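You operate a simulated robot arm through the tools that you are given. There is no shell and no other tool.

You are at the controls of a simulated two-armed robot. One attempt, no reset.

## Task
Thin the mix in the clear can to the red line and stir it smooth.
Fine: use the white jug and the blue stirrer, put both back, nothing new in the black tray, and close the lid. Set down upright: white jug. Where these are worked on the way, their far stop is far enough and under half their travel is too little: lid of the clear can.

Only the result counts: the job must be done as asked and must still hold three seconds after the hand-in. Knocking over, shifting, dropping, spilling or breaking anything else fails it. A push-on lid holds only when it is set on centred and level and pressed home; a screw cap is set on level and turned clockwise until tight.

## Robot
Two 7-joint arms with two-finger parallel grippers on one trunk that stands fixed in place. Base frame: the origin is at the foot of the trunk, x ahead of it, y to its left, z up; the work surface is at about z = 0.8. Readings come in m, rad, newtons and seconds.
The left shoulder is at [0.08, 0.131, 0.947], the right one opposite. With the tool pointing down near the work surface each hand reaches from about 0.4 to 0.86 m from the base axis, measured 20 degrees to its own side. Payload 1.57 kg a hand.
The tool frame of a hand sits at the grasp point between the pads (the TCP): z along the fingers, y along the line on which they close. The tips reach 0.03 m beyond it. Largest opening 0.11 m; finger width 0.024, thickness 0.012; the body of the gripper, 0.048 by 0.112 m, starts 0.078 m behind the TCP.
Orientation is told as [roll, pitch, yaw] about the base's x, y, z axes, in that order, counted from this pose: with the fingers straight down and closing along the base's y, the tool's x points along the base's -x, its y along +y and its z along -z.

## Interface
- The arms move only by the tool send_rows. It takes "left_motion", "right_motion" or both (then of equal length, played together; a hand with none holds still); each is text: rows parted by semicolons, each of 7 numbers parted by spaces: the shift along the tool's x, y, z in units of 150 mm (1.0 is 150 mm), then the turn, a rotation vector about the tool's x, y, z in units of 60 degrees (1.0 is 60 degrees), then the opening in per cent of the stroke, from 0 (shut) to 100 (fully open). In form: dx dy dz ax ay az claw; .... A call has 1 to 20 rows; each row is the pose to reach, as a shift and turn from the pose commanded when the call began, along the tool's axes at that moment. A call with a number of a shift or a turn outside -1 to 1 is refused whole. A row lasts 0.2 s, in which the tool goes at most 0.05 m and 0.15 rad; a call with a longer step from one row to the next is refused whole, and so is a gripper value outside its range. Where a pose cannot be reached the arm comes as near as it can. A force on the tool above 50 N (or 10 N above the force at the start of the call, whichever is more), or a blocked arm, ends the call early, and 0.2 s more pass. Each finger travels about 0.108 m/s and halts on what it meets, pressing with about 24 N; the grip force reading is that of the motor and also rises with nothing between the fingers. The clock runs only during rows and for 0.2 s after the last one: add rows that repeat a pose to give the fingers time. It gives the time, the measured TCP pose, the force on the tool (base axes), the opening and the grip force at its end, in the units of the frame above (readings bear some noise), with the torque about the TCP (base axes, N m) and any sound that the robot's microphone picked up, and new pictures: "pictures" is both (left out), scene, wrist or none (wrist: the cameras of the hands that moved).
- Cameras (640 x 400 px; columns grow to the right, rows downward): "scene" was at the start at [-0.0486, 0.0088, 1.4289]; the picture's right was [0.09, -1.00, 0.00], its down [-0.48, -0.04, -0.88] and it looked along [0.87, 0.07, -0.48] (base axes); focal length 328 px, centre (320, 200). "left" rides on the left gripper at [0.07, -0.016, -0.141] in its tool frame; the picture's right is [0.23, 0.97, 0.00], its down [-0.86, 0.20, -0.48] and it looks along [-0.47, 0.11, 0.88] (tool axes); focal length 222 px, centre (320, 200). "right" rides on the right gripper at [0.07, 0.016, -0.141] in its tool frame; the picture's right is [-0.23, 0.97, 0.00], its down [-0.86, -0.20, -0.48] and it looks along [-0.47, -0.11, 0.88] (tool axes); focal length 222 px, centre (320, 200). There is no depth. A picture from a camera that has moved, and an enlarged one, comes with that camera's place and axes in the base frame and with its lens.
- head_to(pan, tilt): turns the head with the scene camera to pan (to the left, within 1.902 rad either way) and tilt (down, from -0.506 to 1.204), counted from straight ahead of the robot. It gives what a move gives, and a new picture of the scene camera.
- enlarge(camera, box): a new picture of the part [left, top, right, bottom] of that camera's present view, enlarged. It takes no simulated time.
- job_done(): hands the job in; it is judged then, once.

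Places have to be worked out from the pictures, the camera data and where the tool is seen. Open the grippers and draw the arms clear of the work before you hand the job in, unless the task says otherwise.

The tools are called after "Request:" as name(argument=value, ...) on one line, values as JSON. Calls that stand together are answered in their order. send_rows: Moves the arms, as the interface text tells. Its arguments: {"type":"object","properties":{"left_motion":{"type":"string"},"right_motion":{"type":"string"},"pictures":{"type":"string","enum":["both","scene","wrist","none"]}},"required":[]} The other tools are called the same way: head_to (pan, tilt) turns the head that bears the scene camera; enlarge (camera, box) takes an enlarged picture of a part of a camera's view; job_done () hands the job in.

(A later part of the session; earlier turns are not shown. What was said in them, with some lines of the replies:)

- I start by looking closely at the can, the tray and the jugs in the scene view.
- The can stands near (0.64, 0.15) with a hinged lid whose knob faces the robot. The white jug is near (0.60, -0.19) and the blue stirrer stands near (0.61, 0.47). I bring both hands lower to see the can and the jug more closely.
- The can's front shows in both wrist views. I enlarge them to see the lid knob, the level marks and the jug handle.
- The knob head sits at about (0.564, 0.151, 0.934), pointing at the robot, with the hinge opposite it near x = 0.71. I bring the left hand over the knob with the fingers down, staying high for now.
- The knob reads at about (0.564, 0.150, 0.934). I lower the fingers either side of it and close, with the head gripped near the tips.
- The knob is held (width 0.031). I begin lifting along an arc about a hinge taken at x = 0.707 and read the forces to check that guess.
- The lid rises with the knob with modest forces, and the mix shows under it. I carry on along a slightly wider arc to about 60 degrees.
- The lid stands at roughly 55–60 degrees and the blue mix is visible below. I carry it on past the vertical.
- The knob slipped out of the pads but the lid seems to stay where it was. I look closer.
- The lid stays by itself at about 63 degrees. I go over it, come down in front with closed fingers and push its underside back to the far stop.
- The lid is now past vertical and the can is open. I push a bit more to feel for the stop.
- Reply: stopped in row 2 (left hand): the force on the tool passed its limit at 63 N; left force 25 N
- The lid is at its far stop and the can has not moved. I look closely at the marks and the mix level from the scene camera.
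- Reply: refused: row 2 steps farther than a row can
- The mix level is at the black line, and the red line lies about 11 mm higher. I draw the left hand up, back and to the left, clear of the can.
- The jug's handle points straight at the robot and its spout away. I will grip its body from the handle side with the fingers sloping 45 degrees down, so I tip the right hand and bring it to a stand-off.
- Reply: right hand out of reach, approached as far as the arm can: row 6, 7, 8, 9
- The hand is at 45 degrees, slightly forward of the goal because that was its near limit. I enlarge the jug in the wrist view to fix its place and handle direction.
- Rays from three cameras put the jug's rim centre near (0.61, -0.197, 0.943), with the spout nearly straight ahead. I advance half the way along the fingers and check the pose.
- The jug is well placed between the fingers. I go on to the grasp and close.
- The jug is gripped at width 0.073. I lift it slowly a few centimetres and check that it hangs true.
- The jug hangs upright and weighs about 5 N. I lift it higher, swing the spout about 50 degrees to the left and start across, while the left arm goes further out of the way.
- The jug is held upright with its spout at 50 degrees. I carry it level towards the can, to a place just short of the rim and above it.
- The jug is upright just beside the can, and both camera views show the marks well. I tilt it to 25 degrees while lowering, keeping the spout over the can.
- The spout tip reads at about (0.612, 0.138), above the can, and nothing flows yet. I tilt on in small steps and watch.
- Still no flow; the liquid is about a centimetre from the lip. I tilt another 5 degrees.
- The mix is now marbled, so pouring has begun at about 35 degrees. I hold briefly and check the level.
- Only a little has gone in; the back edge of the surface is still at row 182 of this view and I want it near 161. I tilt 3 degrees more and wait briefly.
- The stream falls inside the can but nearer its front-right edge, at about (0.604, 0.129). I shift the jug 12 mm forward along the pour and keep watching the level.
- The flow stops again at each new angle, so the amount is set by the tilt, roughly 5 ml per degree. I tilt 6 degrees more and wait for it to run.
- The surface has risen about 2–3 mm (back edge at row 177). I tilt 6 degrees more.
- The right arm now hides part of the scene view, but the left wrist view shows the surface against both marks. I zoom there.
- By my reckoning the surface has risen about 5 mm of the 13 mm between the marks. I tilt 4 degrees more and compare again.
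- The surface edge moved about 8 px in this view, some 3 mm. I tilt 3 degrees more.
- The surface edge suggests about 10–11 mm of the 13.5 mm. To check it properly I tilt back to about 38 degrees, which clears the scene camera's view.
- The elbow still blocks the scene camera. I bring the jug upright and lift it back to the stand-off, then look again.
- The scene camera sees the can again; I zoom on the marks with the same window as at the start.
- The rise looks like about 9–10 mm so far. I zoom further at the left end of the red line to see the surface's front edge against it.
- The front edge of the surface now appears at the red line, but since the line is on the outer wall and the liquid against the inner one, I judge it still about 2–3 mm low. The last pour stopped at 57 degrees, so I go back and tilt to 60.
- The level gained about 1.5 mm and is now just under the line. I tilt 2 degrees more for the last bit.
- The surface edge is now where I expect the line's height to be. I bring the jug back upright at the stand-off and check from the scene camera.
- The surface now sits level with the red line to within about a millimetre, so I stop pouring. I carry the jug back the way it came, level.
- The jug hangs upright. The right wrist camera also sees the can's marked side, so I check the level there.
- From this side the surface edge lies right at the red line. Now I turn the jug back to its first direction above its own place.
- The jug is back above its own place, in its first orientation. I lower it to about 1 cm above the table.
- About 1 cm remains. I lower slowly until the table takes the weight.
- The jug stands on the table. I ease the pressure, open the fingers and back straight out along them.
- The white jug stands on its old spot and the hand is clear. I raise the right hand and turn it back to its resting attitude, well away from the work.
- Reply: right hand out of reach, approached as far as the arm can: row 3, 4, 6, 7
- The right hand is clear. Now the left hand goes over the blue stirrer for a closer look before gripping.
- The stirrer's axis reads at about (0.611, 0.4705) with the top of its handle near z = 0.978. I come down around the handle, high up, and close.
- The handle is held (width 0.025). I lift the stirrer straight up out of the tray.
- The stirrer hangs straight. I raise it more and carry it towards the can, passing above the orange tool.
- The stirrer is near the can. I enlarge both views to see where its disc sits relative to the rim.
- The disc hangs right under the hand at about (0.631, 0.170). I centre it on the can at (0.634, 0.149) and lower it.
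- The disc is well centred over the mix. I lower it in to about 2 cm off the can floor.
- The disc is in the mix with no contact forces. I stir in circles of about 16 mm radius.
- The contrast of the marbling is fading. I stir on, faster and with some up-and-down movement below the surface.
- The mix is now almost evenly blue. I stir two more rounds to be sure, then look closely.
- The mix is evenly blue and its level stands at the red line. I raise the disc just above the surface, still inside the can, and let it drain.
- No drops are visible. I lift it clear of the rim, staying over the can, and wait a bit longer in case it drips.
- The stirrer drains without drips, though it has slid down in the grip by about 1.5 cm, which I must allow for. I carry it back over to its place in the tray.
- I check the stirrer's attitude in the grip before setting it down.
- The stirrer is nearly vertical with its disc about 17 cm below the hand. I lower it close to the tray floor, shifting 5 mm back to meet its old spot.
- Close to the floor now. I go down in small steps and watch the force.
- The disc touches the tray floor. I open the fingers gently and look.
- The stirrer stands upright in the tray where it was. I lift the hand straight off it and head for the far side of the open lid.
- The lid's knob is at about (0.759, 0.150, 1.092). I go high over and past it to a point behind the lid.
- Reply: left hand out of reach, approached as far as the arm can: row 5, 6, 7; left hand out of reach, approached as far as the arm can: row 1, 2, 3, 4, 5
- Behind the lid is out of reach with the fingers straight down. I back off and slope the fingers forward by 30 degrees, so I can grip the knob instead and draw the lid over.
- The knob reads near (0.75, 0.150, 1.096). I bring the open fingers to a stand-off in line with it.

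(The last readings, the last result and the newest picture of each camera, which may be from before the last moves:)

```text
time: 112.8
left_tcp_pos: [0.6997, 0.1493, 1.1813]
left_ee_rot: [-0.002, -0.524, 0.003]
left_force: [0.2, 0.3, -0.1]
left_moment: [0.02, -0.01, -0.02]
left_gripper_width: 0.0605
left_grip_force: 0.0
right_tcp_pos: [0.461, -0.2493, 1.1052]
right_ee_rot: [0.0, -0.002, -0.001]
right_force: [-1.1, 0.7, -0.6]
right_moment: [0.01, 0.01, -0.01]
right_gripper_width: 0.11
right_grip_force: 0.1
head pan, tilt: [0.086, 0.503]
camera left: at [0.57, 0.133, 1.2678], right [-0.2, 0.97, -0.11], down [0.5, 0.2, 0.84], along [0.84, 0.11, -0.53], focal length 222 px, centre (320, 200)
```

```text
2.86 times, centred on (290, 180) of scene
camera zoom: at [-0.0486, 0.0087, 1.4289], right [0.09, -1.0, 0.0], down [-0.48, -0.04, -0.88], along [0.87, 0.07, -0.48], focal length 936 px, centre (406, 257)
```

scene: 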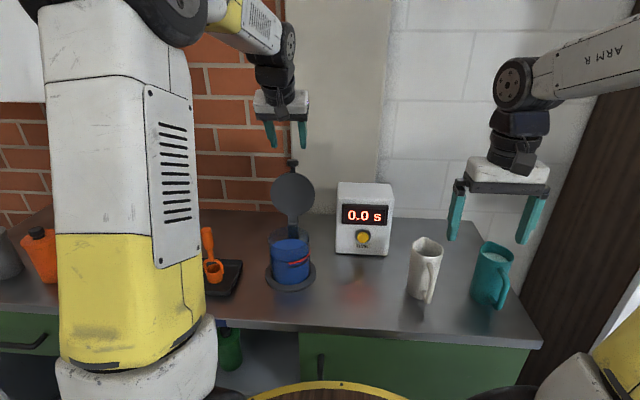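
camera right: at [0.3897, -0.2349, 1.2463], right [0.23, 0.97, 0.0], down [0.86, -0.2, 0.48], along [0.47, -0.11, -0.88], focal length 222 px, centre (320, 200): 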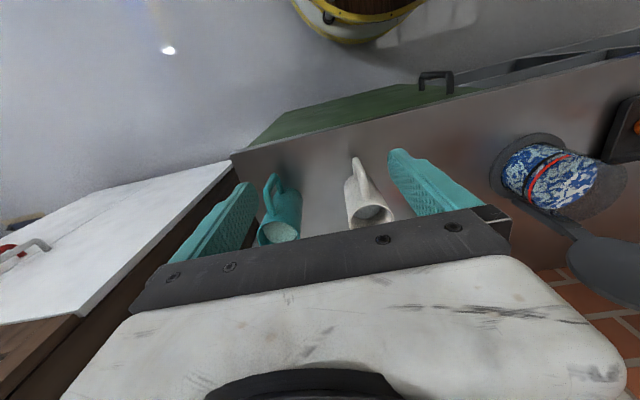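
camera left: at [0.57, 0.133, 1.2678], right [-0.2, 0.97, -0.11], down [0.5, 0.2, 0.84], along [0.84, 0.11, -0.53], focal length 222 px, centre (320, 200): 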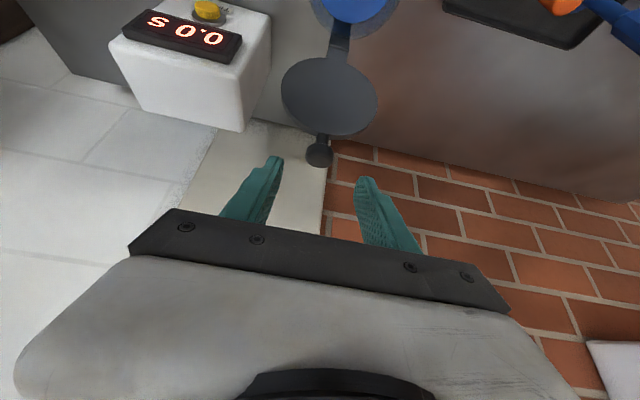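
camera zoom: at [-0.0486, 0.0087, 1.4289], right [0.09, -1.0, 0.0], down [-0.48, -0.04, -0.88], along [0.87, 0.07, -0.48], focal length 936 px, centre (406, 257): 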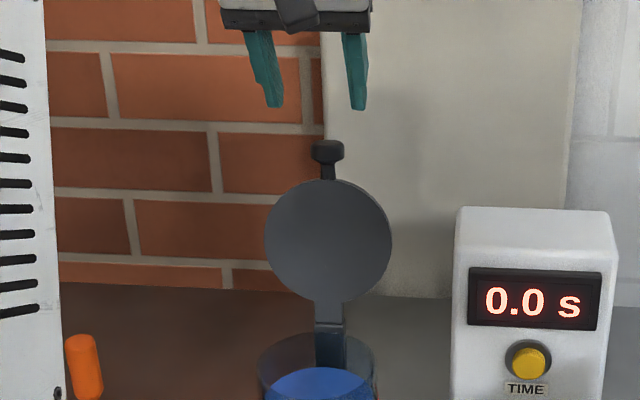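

The rays now agree on the knob at (0.747, 0.150, 1.098). I advance and close on it near the fingertips.

Request:
send_rows(left_motion="0 0 0.17 0 0 0 55; 0 0 0.34 0 0 0 55; 0.006 0 0.5 0 0 0 55; 0.006 0 0.506 0 0 0 45; 0.006 0 0.506 0 0 0 30; 0.006 0 0.506 0 0 0 20; 0.006 0 0.506 0 0 0 20; 0.006 0 0.506 0 0 0 20")

Request:
enlarge(camera="left", box=[220, 50, 420, 240])

```text
time: 114.6
left_tcp_pos: [0.7369, 0.15, 1.1139]
left_ee_rot: [0.002, -0.521, 0.001]
left_force: [2.6, 3.7, -0.5]
left_moment: [0.04, -0.35, 0.07]
left_gripper_width: 0.0308
left_grip_force: 40.0
right_tcp_pos: [0.462, -0.2488, 1.105]
right_ee_rot: [0.0, 0.001, 0.001]
right_force: [-0.4, -0.3, 0.6]
right_moment: [0.0, 0.01, 0.02]
right_gripper_width: 0.1097
right_grip_force: 0.1
head pan, tilt: [0.086, 0.503]
camera left: at [0.6069, 0.1337, 1.2011], right [-0.2, 0.97, -0.11], down [0.5, 0.2, 0.84], along [0.84, 0.11, -0.53], focal length 222 px, centre (320, 200)
```

scene: 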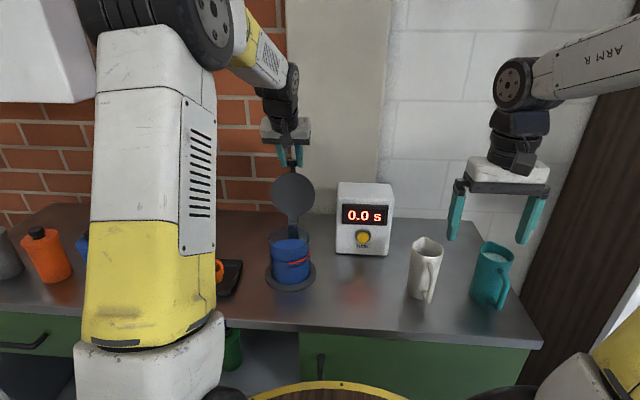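
left: 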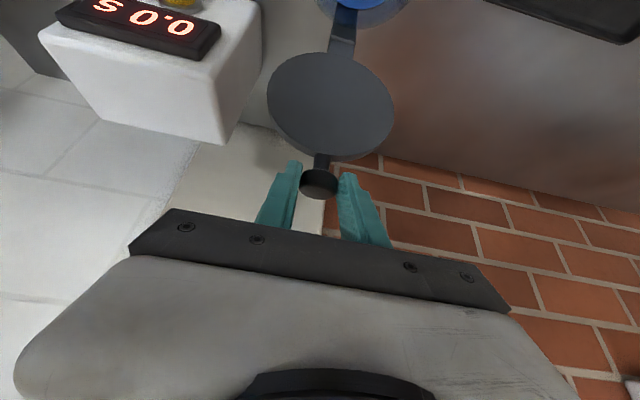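

```text
2.11 times, centred on (320, 145) of left
camera zoom: at [0.6069, 0.1337, 1.2011], right [-0.2, 0.97, -0.11], down [0.5, 0.2, 0.84], along [0.84, 0.11, -0.53], focal length 468 px, centre (320, 316)
```

zoom: 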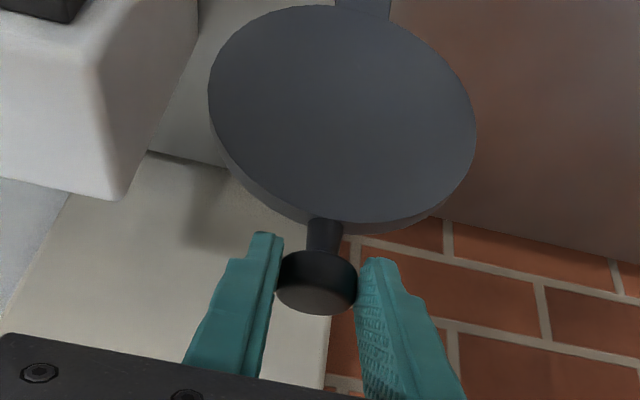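

The knob is held. I draw it over along its arc towards closing, down to about 60 degrees.

Request:
send_rows(left_motion="0.055 0 -0.038 0 0 0 20; 0.11 0 -0.073 0 0 0 20; 0.195 0 -0.115 0 0 0 20; 0.28 0 -0.152 0 0 0 20; 0.37 0 -0.18 0 0 0 20; 0.461 0 -0.201 0 0 0 20; 0.555 0 -0.212 0 0 0 20; 0.648 0 -0.217 0 0 0 20")

Request:
enlarge(camera="left", box=[220, 50, 420, 240])

Request:
enlarge(camera="scene", box=[240, 130, 340, 300])

```text
time: 116.4
left_tcp_pos: [0.6364, 0.1495, 1.0924]
left_ee_rot: [0.0, -0.523, 0.0]
left_force: [0.4, -0.5, -0.3]
left_moment: [0.0, 0.0, -0.04]
left_gripper_width: 0.022
left_grip_force: 0.0
right_tcp_pos: [0.461, -0.2499, 1.1049]
right_ee_rot: [0.0, 0.0, 0.0]
right_force: [-0.4, -0.4, 0.7]
right_moment: [0.0, 0.04, -0.02]
right_gripper_width: 0.1099
right_grip_force: 0.1
head pan, tilt: [0.086, 0.503]
camera left: at [0.5069, 0.1335, 1.1803], right [-0.2, 0.97, -0.11], down [0.5, 0.2, 0.84], along [0.84, 0.11, -0.53], focal length 222 px, centre (320, 200)
```

scene: 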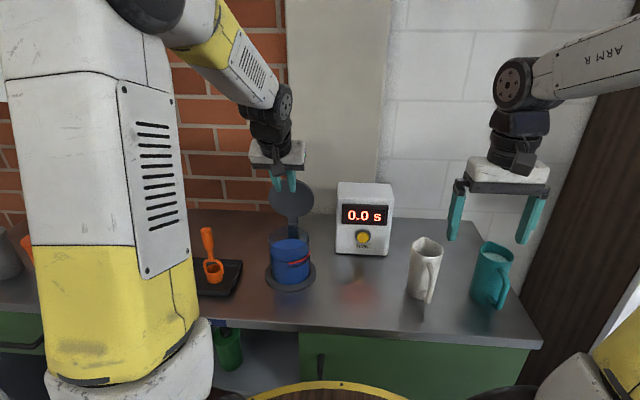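
left: 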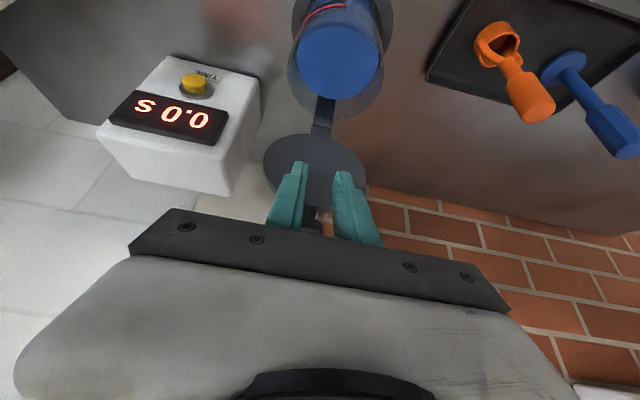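

```text
2.11 times, centred on (320, 145) of left
camera zoom: at [0.5069, 0.1335, 1.1803], right [-0.2, 0.97, -0.11], down [0.5, 0.2, 0.84], along [0.84, 0.11, -0.53], focal length 468 px, centre (320, 316)
```

zoom: 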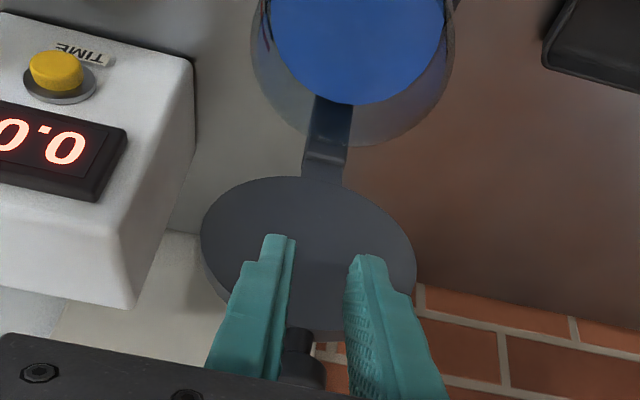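

```text
2.35 times, centred on (290, 215) of scene
camera zoom: at [-0.0485, 0.0087, 1.4289], right [0.09, -1.0, 0.0], down [-0.48, -0.04, -0.88], along [0.87, 0.07, -0.48], focal length 771 px, centre (391, 165)
```

zoom: 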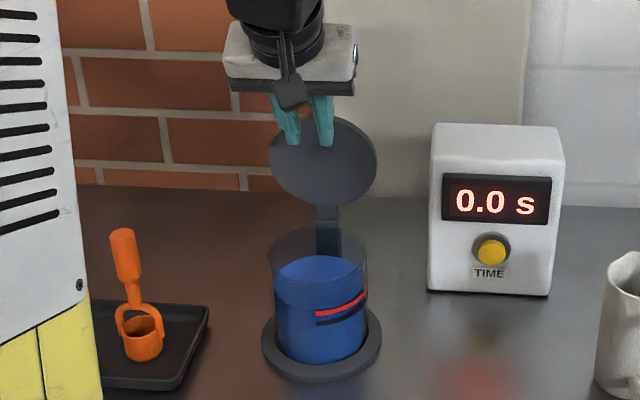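

The knob slipped free again, but the lid has come forward to about 85 degrees. Now I rise, close the fingers, and reach over to hook behind the knob with a smaller slope.

Request:
send_rows(left_motion="-0.1 0 -0.18 0 0.05 0 20; -0.2 0 -0.36 0 0.12 0 10; -0.333 0 -0.577 0 0.2 0 0; -0.333 0 -0.577 0 0.25 0 0; -0.333 0 -0.577 0 0.25 0 0")

Request:
enlarge(camera="scene", box=[240, 110, 340, 280])

Request:
enlarge(camera="left", box=[220, 50, 420, 240])

```text
time: 117.6
left_tcp_pos: [0.635, 0.151, 1.1939]
left_ee_rot: [-0.001, -0.26, 0.0]
left_force: [0.0, -0.1, 0.5]
left_moment: [-0.01, -0.02, -0.01]
left_gripper_width: 0.0002
left_grip_force: 21.1
right_tcp_pos: [0.4609, -0.2497, 1.1058]
right_ee_rot: [0.001, -0.001, 0.001]
right_force: [0.8, -0.8, 0.2]
right_moment: [-0.02, -0.01, -0.03]
right_gripper_width: 0.11
right_grip_force: 0.2
head pan, tilt: [0.086, 0.503]
camera left: at [0.5334, 0.1339, 1.312], right [-0.22, 0.97, -0.06], down [0.7, 0.2, 0.68], along [0.68, 0.11, -0.73], focal length 222 px, centre (320, 200)
```

scene: 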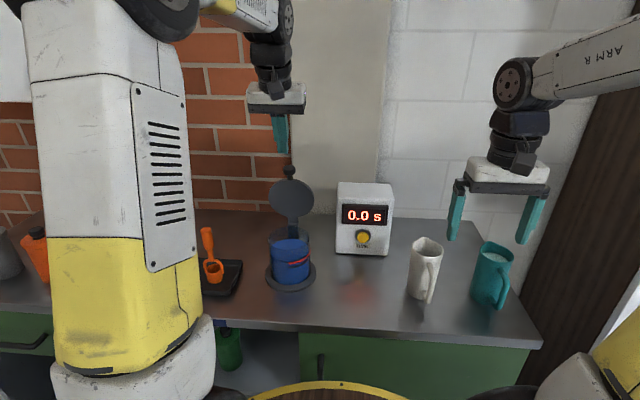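
left: 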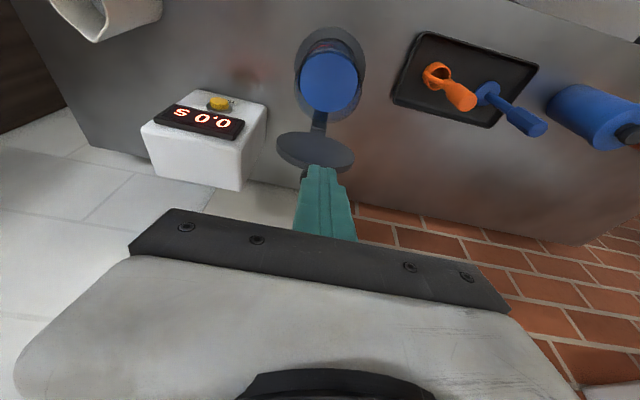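

```text
2.35 times, centred on (290, 195) of scene
camera zoom: at [-0.0486, 0.0087, 1.4289], right [0.09, -1.0, 0.0], down [-0.48, -0.04, -0.88], along [0.87, 0.07, -0.48], focal length 771 px, centre (391, 212)
```

zoom: 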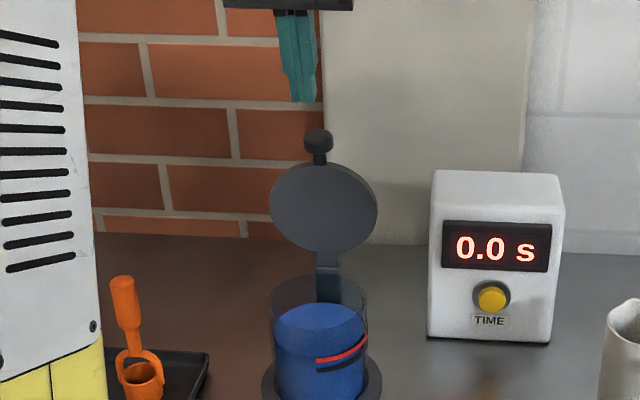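

```text
2.11 times, centred on (320, 145) of left
camera zoom: at [0.5334, 0.1339, 1.312], right [-0.22, 0.97, -0.06], down [0.7, 0.2, 0.68], along [0.68, 0.11, -0.73], focal length 468 px, centre (320, 316)
```

zoom: 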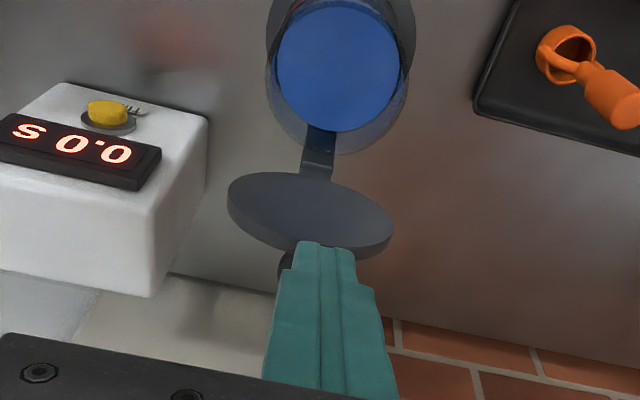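

The lid now stands at about 81 degrees with its knob near (0.70, 1.097). I move the closed fingers over and beyond it.

Request:
send_rows(left_motion="-0.18 0 0.05 0 0 0 0; -0.36 0 0.1 0 0 0 0; -0.54 0 0.14 0 0 0 0; -0.72 -0.005 0.19 0 0 0 0; -0.72 -0.005 0.19 0 0 0 0")

```text
time: 118.8
left_tcp_pos: [0.7483, 0.1501, 1.1945]
left_ee_rot: [0.001, -0.26, 0.0]
left_force: [0.0, 0.2, -0.7]
left_moment: [0.03, 0.01, 0.0]
left_gripper_width: 0.0
left_grip_force: 21.2
right_tcp_pos: [0.4606, -0.2487, 1.1043]
right_ee_rot: [0.001, -0.001, 0.002]
right_force: [0.9, -0.9, -0.3]
right_moment: [0.0, 0.0, 0.0]
right_gripper_width: 0.1101
right_grip_force: 0.1
head pan, tilt: [0.086, 0.503]
camera left: at [0.6454, 0.1336, 1.312], right [-0.22, 0.97, -0.06], down [0.7, 0.2, 0.68], along [0.68, 0.11, -0.73], focal length 222 px, centre (320, 200)
```

scene: 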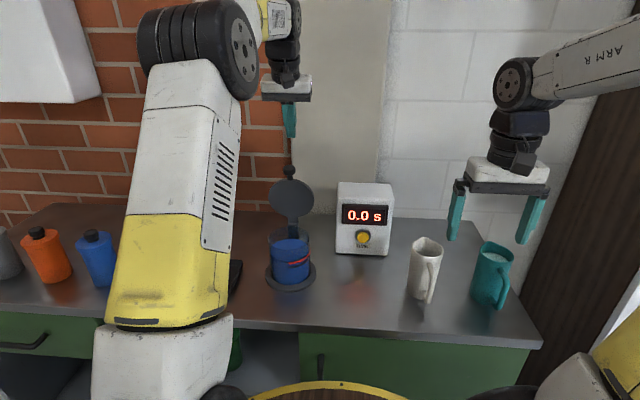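
left: 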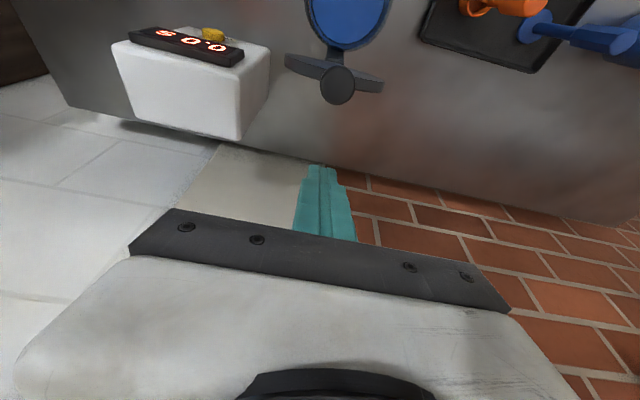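

The hand is beyond the knob. I drop the fingertips behind it and then draw them back towards the robot, following the knob's arc.

Request:
send_rows(left_motion="0.05 0 0.2 0 0 0 0; 0.11 0 0.42 0 0 0 0; 0.163 0 0.609 0 0 0 0; 0.263 0 0.595 0 0 0 0; 0.363 0 0.579 0 0 0 0; 0.45 0 0.59 0 0 0 0; 0.545 0 0.605 0 0 0 0; 0.636 0 0.62 0 0 0 0; 0.73 0 0.655 0 0 0 0; 0.828 0 0.693 0 0 0 0")

Request:
enlarge(camera="scene", box=[240, 130, 340, 300])

Request:
enlarge(camera="left", box=[220, 50, 420, 240])

```text
time: 121.0
left_tcp_pos: [0.6546, 0.149, 1.0621]
left_ee_rot: [0.002, -0.262, 0.0]
left_force: [0.5, 0.8, 0.1]
left_moment: [0.0, 0.01, -0.02]
left_gripper_width: 0.0
left_grip_force: 21.4
right_tcp_pos: [0.4611, -0.2496, 1.1043]
right_ee_rot: [-0.001, 0.0, 0.0]
right_force: [0.1, -0.7, 0.3]
right_moment: [0.04, 0.0, -0.02]
right_gripper_width: 0.1102
right_grip_force: 0.1
head pan, tilt: [0.086, 0.503]
camera left: at [0.5526, 0.1329, 1.1791], right [-0.22, 0.97, -0.06], down [0.7, 0.2, 0.68], along [0.68, 0.11, -0.73], focal length 222 px, centre (320, 200)
```

scene: 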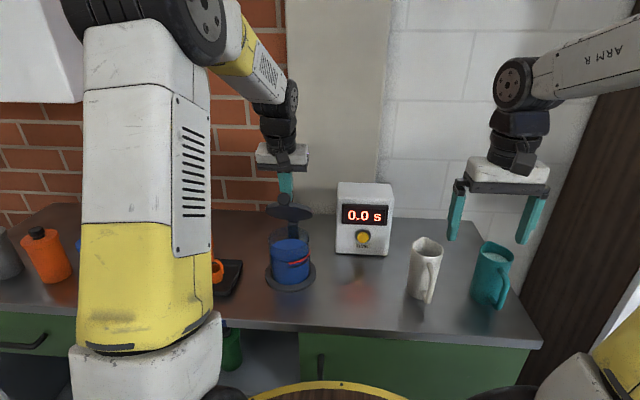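
left: 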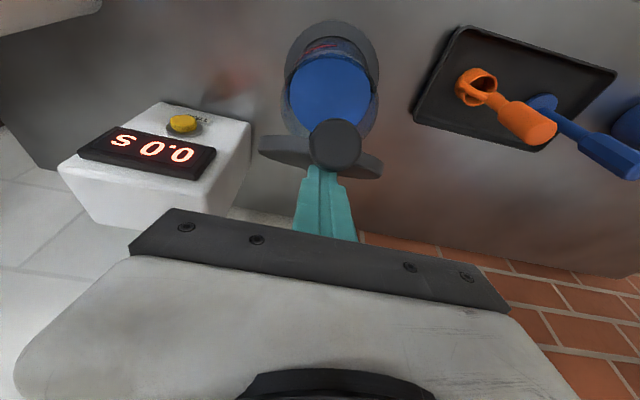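

```text
2.35 times, centred on (290, 215) of scene
camera zoom: at [-0.0485, 0.0087, 1.4289], right [0.09, -1.0, 0.0], down [-0.48, -0.04, -0.88], along [0.87, 0.07, -0.48], focal length 771 px, centre (391, 165)
```

zoom: 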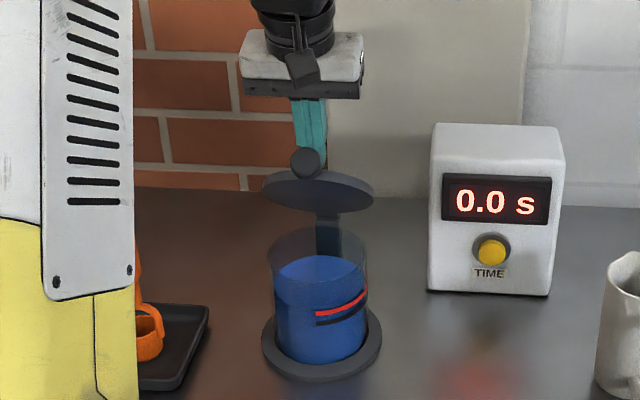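

```text
2.11 times, centred on (320, 145) of left
camera zoom: at [0.5526, 0.1329, 1.1791], right [-0.22, 0.97, -0.06], down [0.7, 0.2, 0.68], along [0.68, 0.11, -0.73], focal length 468 px, centre (320, 316)
```

zoom: 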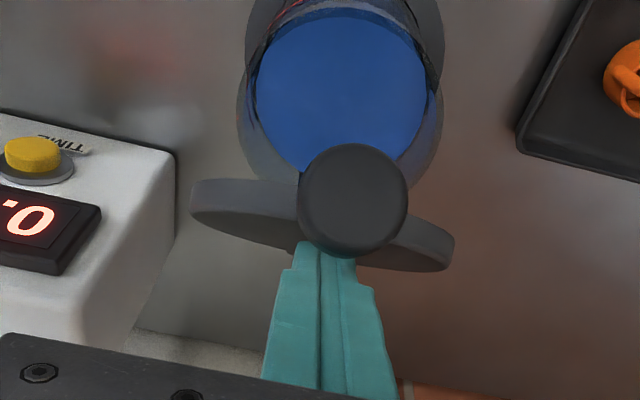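

The lid follows, now near 50 degrees. I go on drawing back and pressing down.

Request:
send_rows(left_motion="0.09 0 0.05 0 0 0 0; 0.177 0 0.105 0 0 0 0; 0.235 0 0.155 0 0 0 0; 0.291 0 0.212 0 0 0 0; 0.34 0 0.285 0 0 0 0; 0.387 0 0.359 0 0 0 0")

Request:
enlarge(camera="scene", box=[240, 130, 340, 300])

```text
time: 122.4
left_tcp_pos: [0.6134, 0.1481, 0.9943]
left_ee_rot: [0.0, -0.263, -0.001]
left_force: [-0.4, -0.7, -0.2]
left_moment: [0.02, 0.01, -0.04]
left_gripper_width: 0.0001
left_grip_force: 21.5
right_tcp_pos: [0.4606, -0.2495, 1.1051]
right_ee_rot: [0.001, -0.003, 0.0]
right_force: [0.1, -0.3, -0.2]
right_moment: [-0.04, 0.01, -0.01]
right_gripper_width: 0.1099
right_grip_force: 0.0
head pan, tilt: [0.086, 0.503]
camera left: at [0.5109, 0.1321, 1.1122], right [-0.22, 0.97, -0.06], down [0.7, 0.2, 0.68], along [0.68, 0.11, -0.73], focal length 222 px, centre (320, 200)
```

scene: 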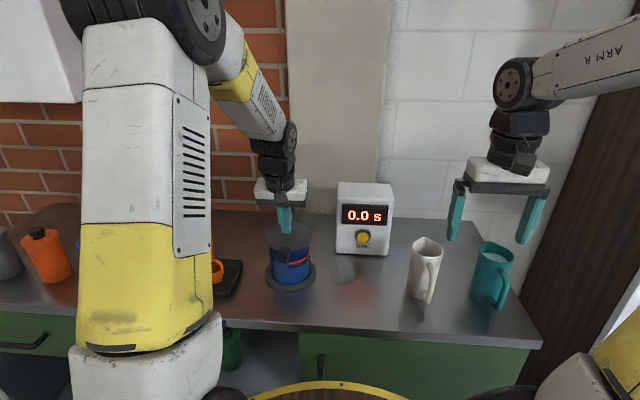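
left: 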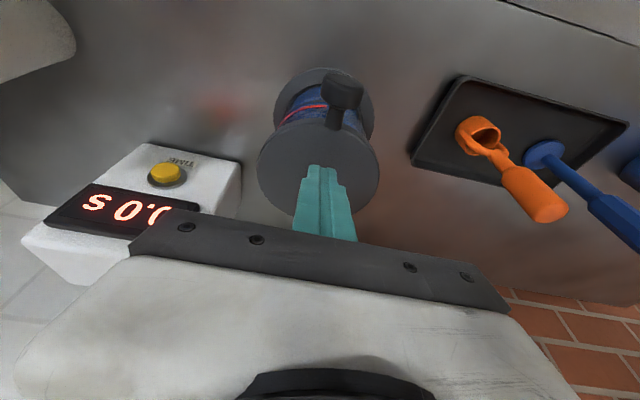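

```text
2.35 times, centred on (290, 215) of scene
camera zoom: at [-0.0486, 0.0087, 1.4289], right [0.09, -1.0, 0.0], down [-0.48, -0.04, -0.88], along [0.87, 0.07, -0.48], focal length 771 px, centre (391, 165)
```

zoom: 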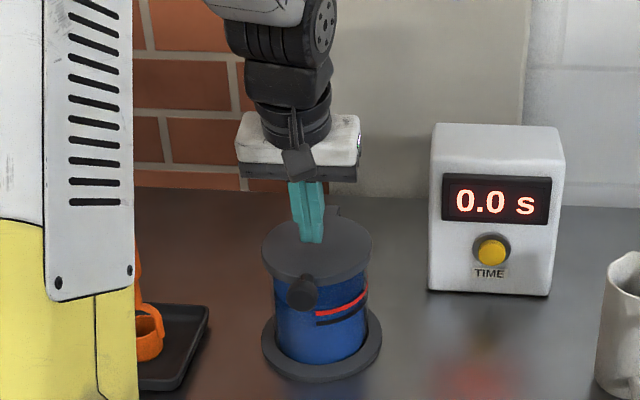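

The lid has come down and looks shut. I press on it to make sure it is home.

Request:
send_rows(left_motion="0.015 0 0.055 0 0 0 0; 0.025 0 0.09 0 0 0 0; 0.03 0 0.11 0 0 0 0; 0.033 0 0.122 0 0 0 0", pictures="none")

```text
time: 123.4
left_tcp_pos: [0.6135, 0.1501, 0.9754]
left_ee_rot: [0.0, -0.262, 0.001]
left_force: [-0.1, -0.4, -0.5]
left_moment: [-0.01, 0.01, 0.0]
left_gripper_width: 0.0001
left_grip_force: 21.2
right_tcp_pos: [0.4615, -0.2479, 1.1042]
right_ee_rot: [0.001, -0.002, 0.001]
right_force: [-0.1, -0.4, -0.7]
right_moment: [-0.01, -0.01, -0.01]
right_gripper_width: 0.1103
right_grip_force: 0.1
head pan, tilt: [0.086, 0.503]
```

No contact yet at tip height of about 0.946. I go down in millimetre steps until the force rises.

Request:
send_rows(left_motion="0.004 0 0.013 0 0 0 0; 0.007 0 0.026 0 0 0 0; 0.01 0 0.039 0 0 0 0; 0.014 0 0.052 0 0 0 0; 0.014 0 0.052 0 0 0 0", pictures="none")

```text
time: 124.6
left_tcp_pos: [0.6157, 0.1488, 0.9725]
left_ee_rot: [-0.001, -0.273, 0.0]
left_force: [-4.1, 1.8, 15.0]
left_moment: [0.04, 0.2, 0.03]
left_gripper_width: 0.0
left_grip_force: 21.5
right_tcp_pos: [0.4604, -0.2499, 1.1059]
right_ee_rot: [0.001, -0.002, 0.001]
right_force: [-0.5, -0.5, -1.0]
right_moment: [0.01, 0.0, -0.04]
right_gripper_width: 0.11
right_grip_force: 0.1
head pan, tilt: [0.086, 0.503]
stopped in row 5 (left hand): the force on the tool passed its limit at 51 N (the readings are from after the stop); the commanded pose is now the measured one
```

The lid was pressed firmly (over 50 N) and is home. I lift off and inspect the can.

Request:
send_rows(left_motion="-0.02 0 -0.07 0 0 0 0; -0.07 0 -0.25 0 0 0 0; -0.13 0 -0.48 0 0 0 0; -0.18 0.1 -0.7 0 0 0 0; -0.18 0.3 -0.85 0 0.08 0 20; -0.15 0.5 -0.95 0 0.16 0 40; -0.1 0.7 -0.98 0 0.25 0 60")

Request:
enlarge(camera="scene", box=[240, 200, 340, 300])

Request:
enlarge(camera="left", box=[120, 50, 440, 250])

```text
time: 126.2
left_tcp_pos: [0.5906, 0.2533, 1.1163]
left_ee_rot: [0.001, -0.005, -0.002]
left_force: [0.0, -1.3, 0.0]
left_moment: [0.03, 0.0, -0.02]
left_gripper_width: 0.066
left_grip_force: 0.0
right_tcp_pos: [0.4609, -0.2492, 1.1053]
right_ee_rot: [0.001, -0.001, 0.0]
right_force: [0.1, 0.3, 0.1]
right_moment: [0.0, -0.01, 0.01]
right_gripper_width: 0.11
right_grip_force: 0.1
head pan, tilt: [0.086, 0.503]
camera left: at [0.521, 0.2375, 1.2566], right [-0.23, 0.97, 0.0], down [0.85, 0.2, 0.48], along [0.47, 0.11, -0.88], focal length 222 px, centre (320, 200)
```

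scene: 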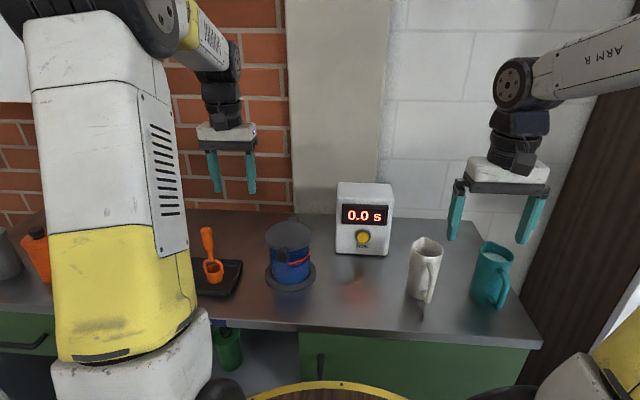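
left: 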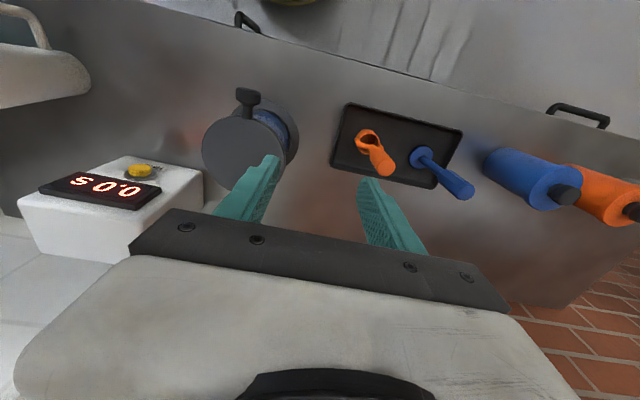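

```text
4.00 times, centred on (290, 250) of scene
camera zoom: at [-0.0488, 0.0085, 1.4289], right [0.09, -1.0, 0.0], down [-0.48, -0.04, -0.88], along [0.87, 0.07, -0.48], focal length 1311 px, centre (440, 0)
```

zoom: 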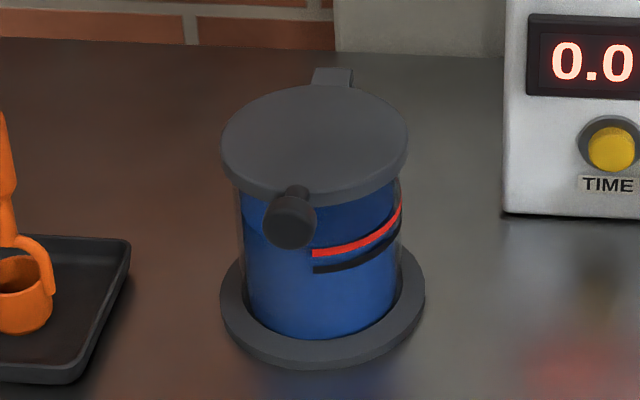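

```text
2.00 times, centred on (280, 150) of left
camera zoom: at [0.521, 0.2375, 1.2566], right [-0.23, 0.97, 0.0], down [0.85, 0.2, 0.48], along [0.47, 0.11, -0.88], focal length 444 px, centre (400, 300)
```

zoom: 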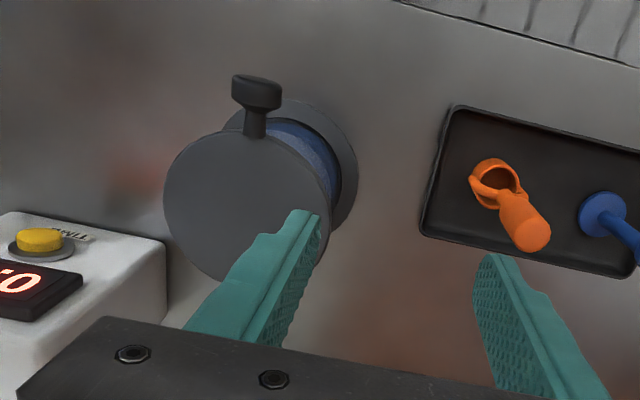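

The lid sits exactly as at the start and the can has not moved. I draw both arms back and up, clear of the work, and check everything.

Request:
send_rows(left_motion="0.15 0.05 -0.2 0 0 0 60; 0.32 0.1 -0.4 0 0 0 60; 0.5 0.15 -0.6 0 0 0 80; 0.67 0.2 -0.75 0 0 0 100; 0.85 0.27 -0.9 0 0 0 100; 1.0 0.33 -1.0 0 0 0 100", right_motion="0 0 -0.15 0 0 0 100; 0 0 -0.3 0 0 0 100; 0 0 -0.45 0 0 0 100; 0 0 -0.6 0 0 0 100; 0 0 -0.75 0 0 0 100; 0 0 -0.8 0 0 0 100")

Request:
enlarge(camera="scene", box=[120, 190, 280, 310])

Request:
enlarge(camera="scene", box=[320, 170, 540, 320])

Request:
enlarge(camera="left", box=[160, 100, 480, 260])

```text
time: 127.6
left_tcp_pos: [0.4395, 0.3019, 1.2662]
left_ee_rot: [0.002, -0.005, 0.0]
left_force: [0.9, 0.1, 0.3]
left_moment: [-0.02, 0.03, -0.01]
left_gripper_width: 0.1101
left_grip_force: 0.0
right_tcp_pos: [0.4605, -0.2492, 1.225]
right_ee_rot: [-0.001, 0.0, -0.002]
right_force: [0.8, 0.2, -0.1]
right_moment: [0.03, 0.0, -0.03]
right_gripper_width: 0.1103
right_grip_force: 0.0
head pan, tilt: [0.086, 0.503]
camera right: at [0.3896, -0.2334, 1.3672], right [0.23, 0.97, 0.0], down [0.85, -0.2, 0.48], along [0.47, -0.11, -0.88], focal length 222 px, centre (320, 200)
camera left: at [0.3698, 0.2864, 1.4064], right [-0.23, 0.97, 0.0], down [0.85, 0.2, 0.48], along [0.47, 0.11, -0.88], focal length 222 px, centre (320, 200)
```

scene: 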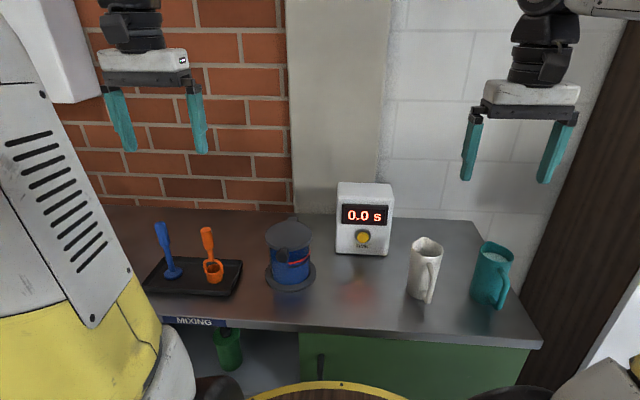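
right: 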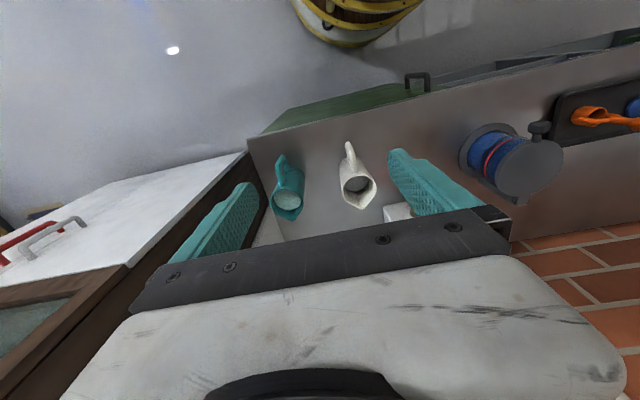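
left: 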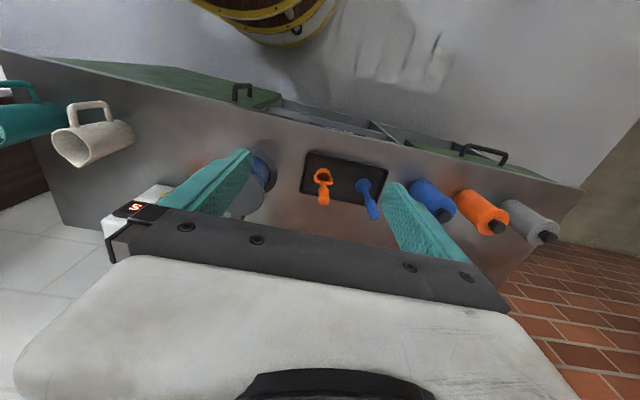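

```text
3.33 times, centred on (200, 250) of scene
camera zoom: at [-0.0483, 0.0087, 1.4289], right [0.09, -1.0, 0.0], down [-0.48, -0.04, -0.88], along [0.87, 0.07, -0.48], focal length 1092 px, centre (720, 33)
```

zoom: 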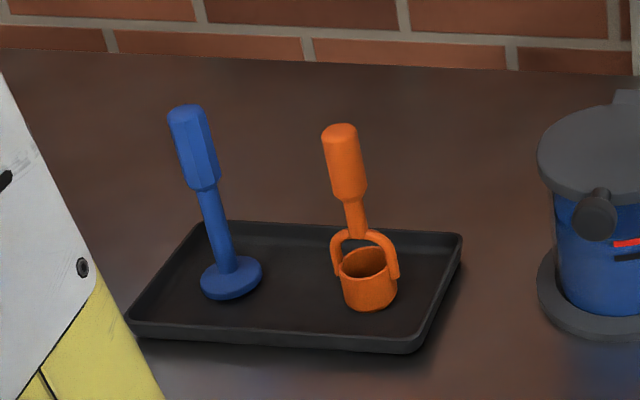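

```text
2.67 times, centred on (430, 245) of scene
camera zoom: at [-0.0483, 0.0087, 1.4289], right [0.09, -1.0, 0.0], down [-0.48, -0.04, -0.88], along [0.87, 0.07, -0.48], focal length 874 px, centre (27, 80)
```

zoom: 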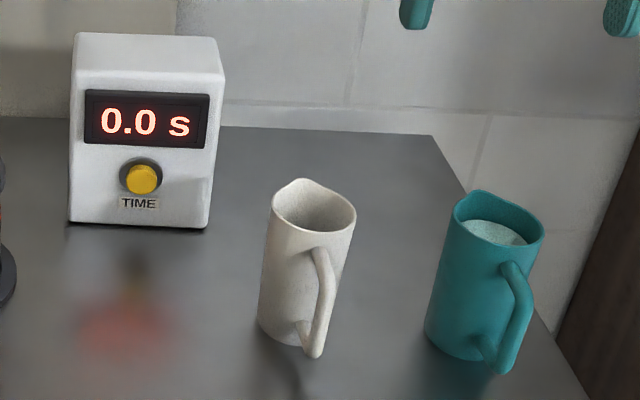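

```text
2.00 times, centred on (320, 180) of left
camera zoom: at [0.3698, 0.2864, 1.4064], right [-0.23, 0.97, 0.0], down [0.85, 0.2, 0.48], along [0.47, 0.11, -0.88], focal length 444 px, centre (320, 240)
```

zoom: 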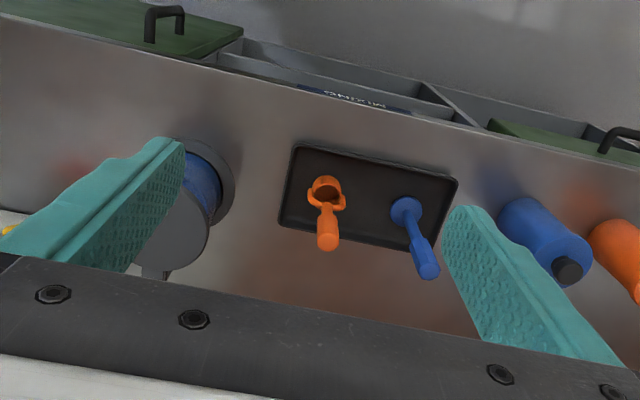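

The mix stands at the red line, evenly blue, and the lid is shut. The white jug is upright on its old spot, the blue stirrer is back in a clean tray, and both hands are open and clear. I hand the job in.

Request:
job_done()

```text
The job is handed in.
```

I thinned the mix to the red line, stirred it smooth and handed the job in; no verdict has come back.

- **Level:** I poured from the white jug until the surface reached the red line. Three camera views put it within about 1–2 mm of the line.
- **Mix:** I stirred with the blue stirrer until the marbling was gone and the mix was an even blue.
- **Lid:** I opened it to its far stop, then closed it and pressed until the tool stopped at 51 N. It looks the same as at the start, and the can has not moved.
- **White jug:** It stands upright, within about 2 mm of its old spot.
- **Blue stirrer:** It stands upright at its old place in the black tray, within about a centimetre. It slid about 1.5 cm in the grip while I stirred, so I lowered it slowly until it touched the tray floor. I saw no drips from it, and nothing new in the tray.

The lid knob slipped out of the grip once while opening and once while closing, and I finished both moves by pushing with closed fingers. I saw nothing else shifted, spilled or knocked over. Both grippers were open and clear of the work at hand-in.
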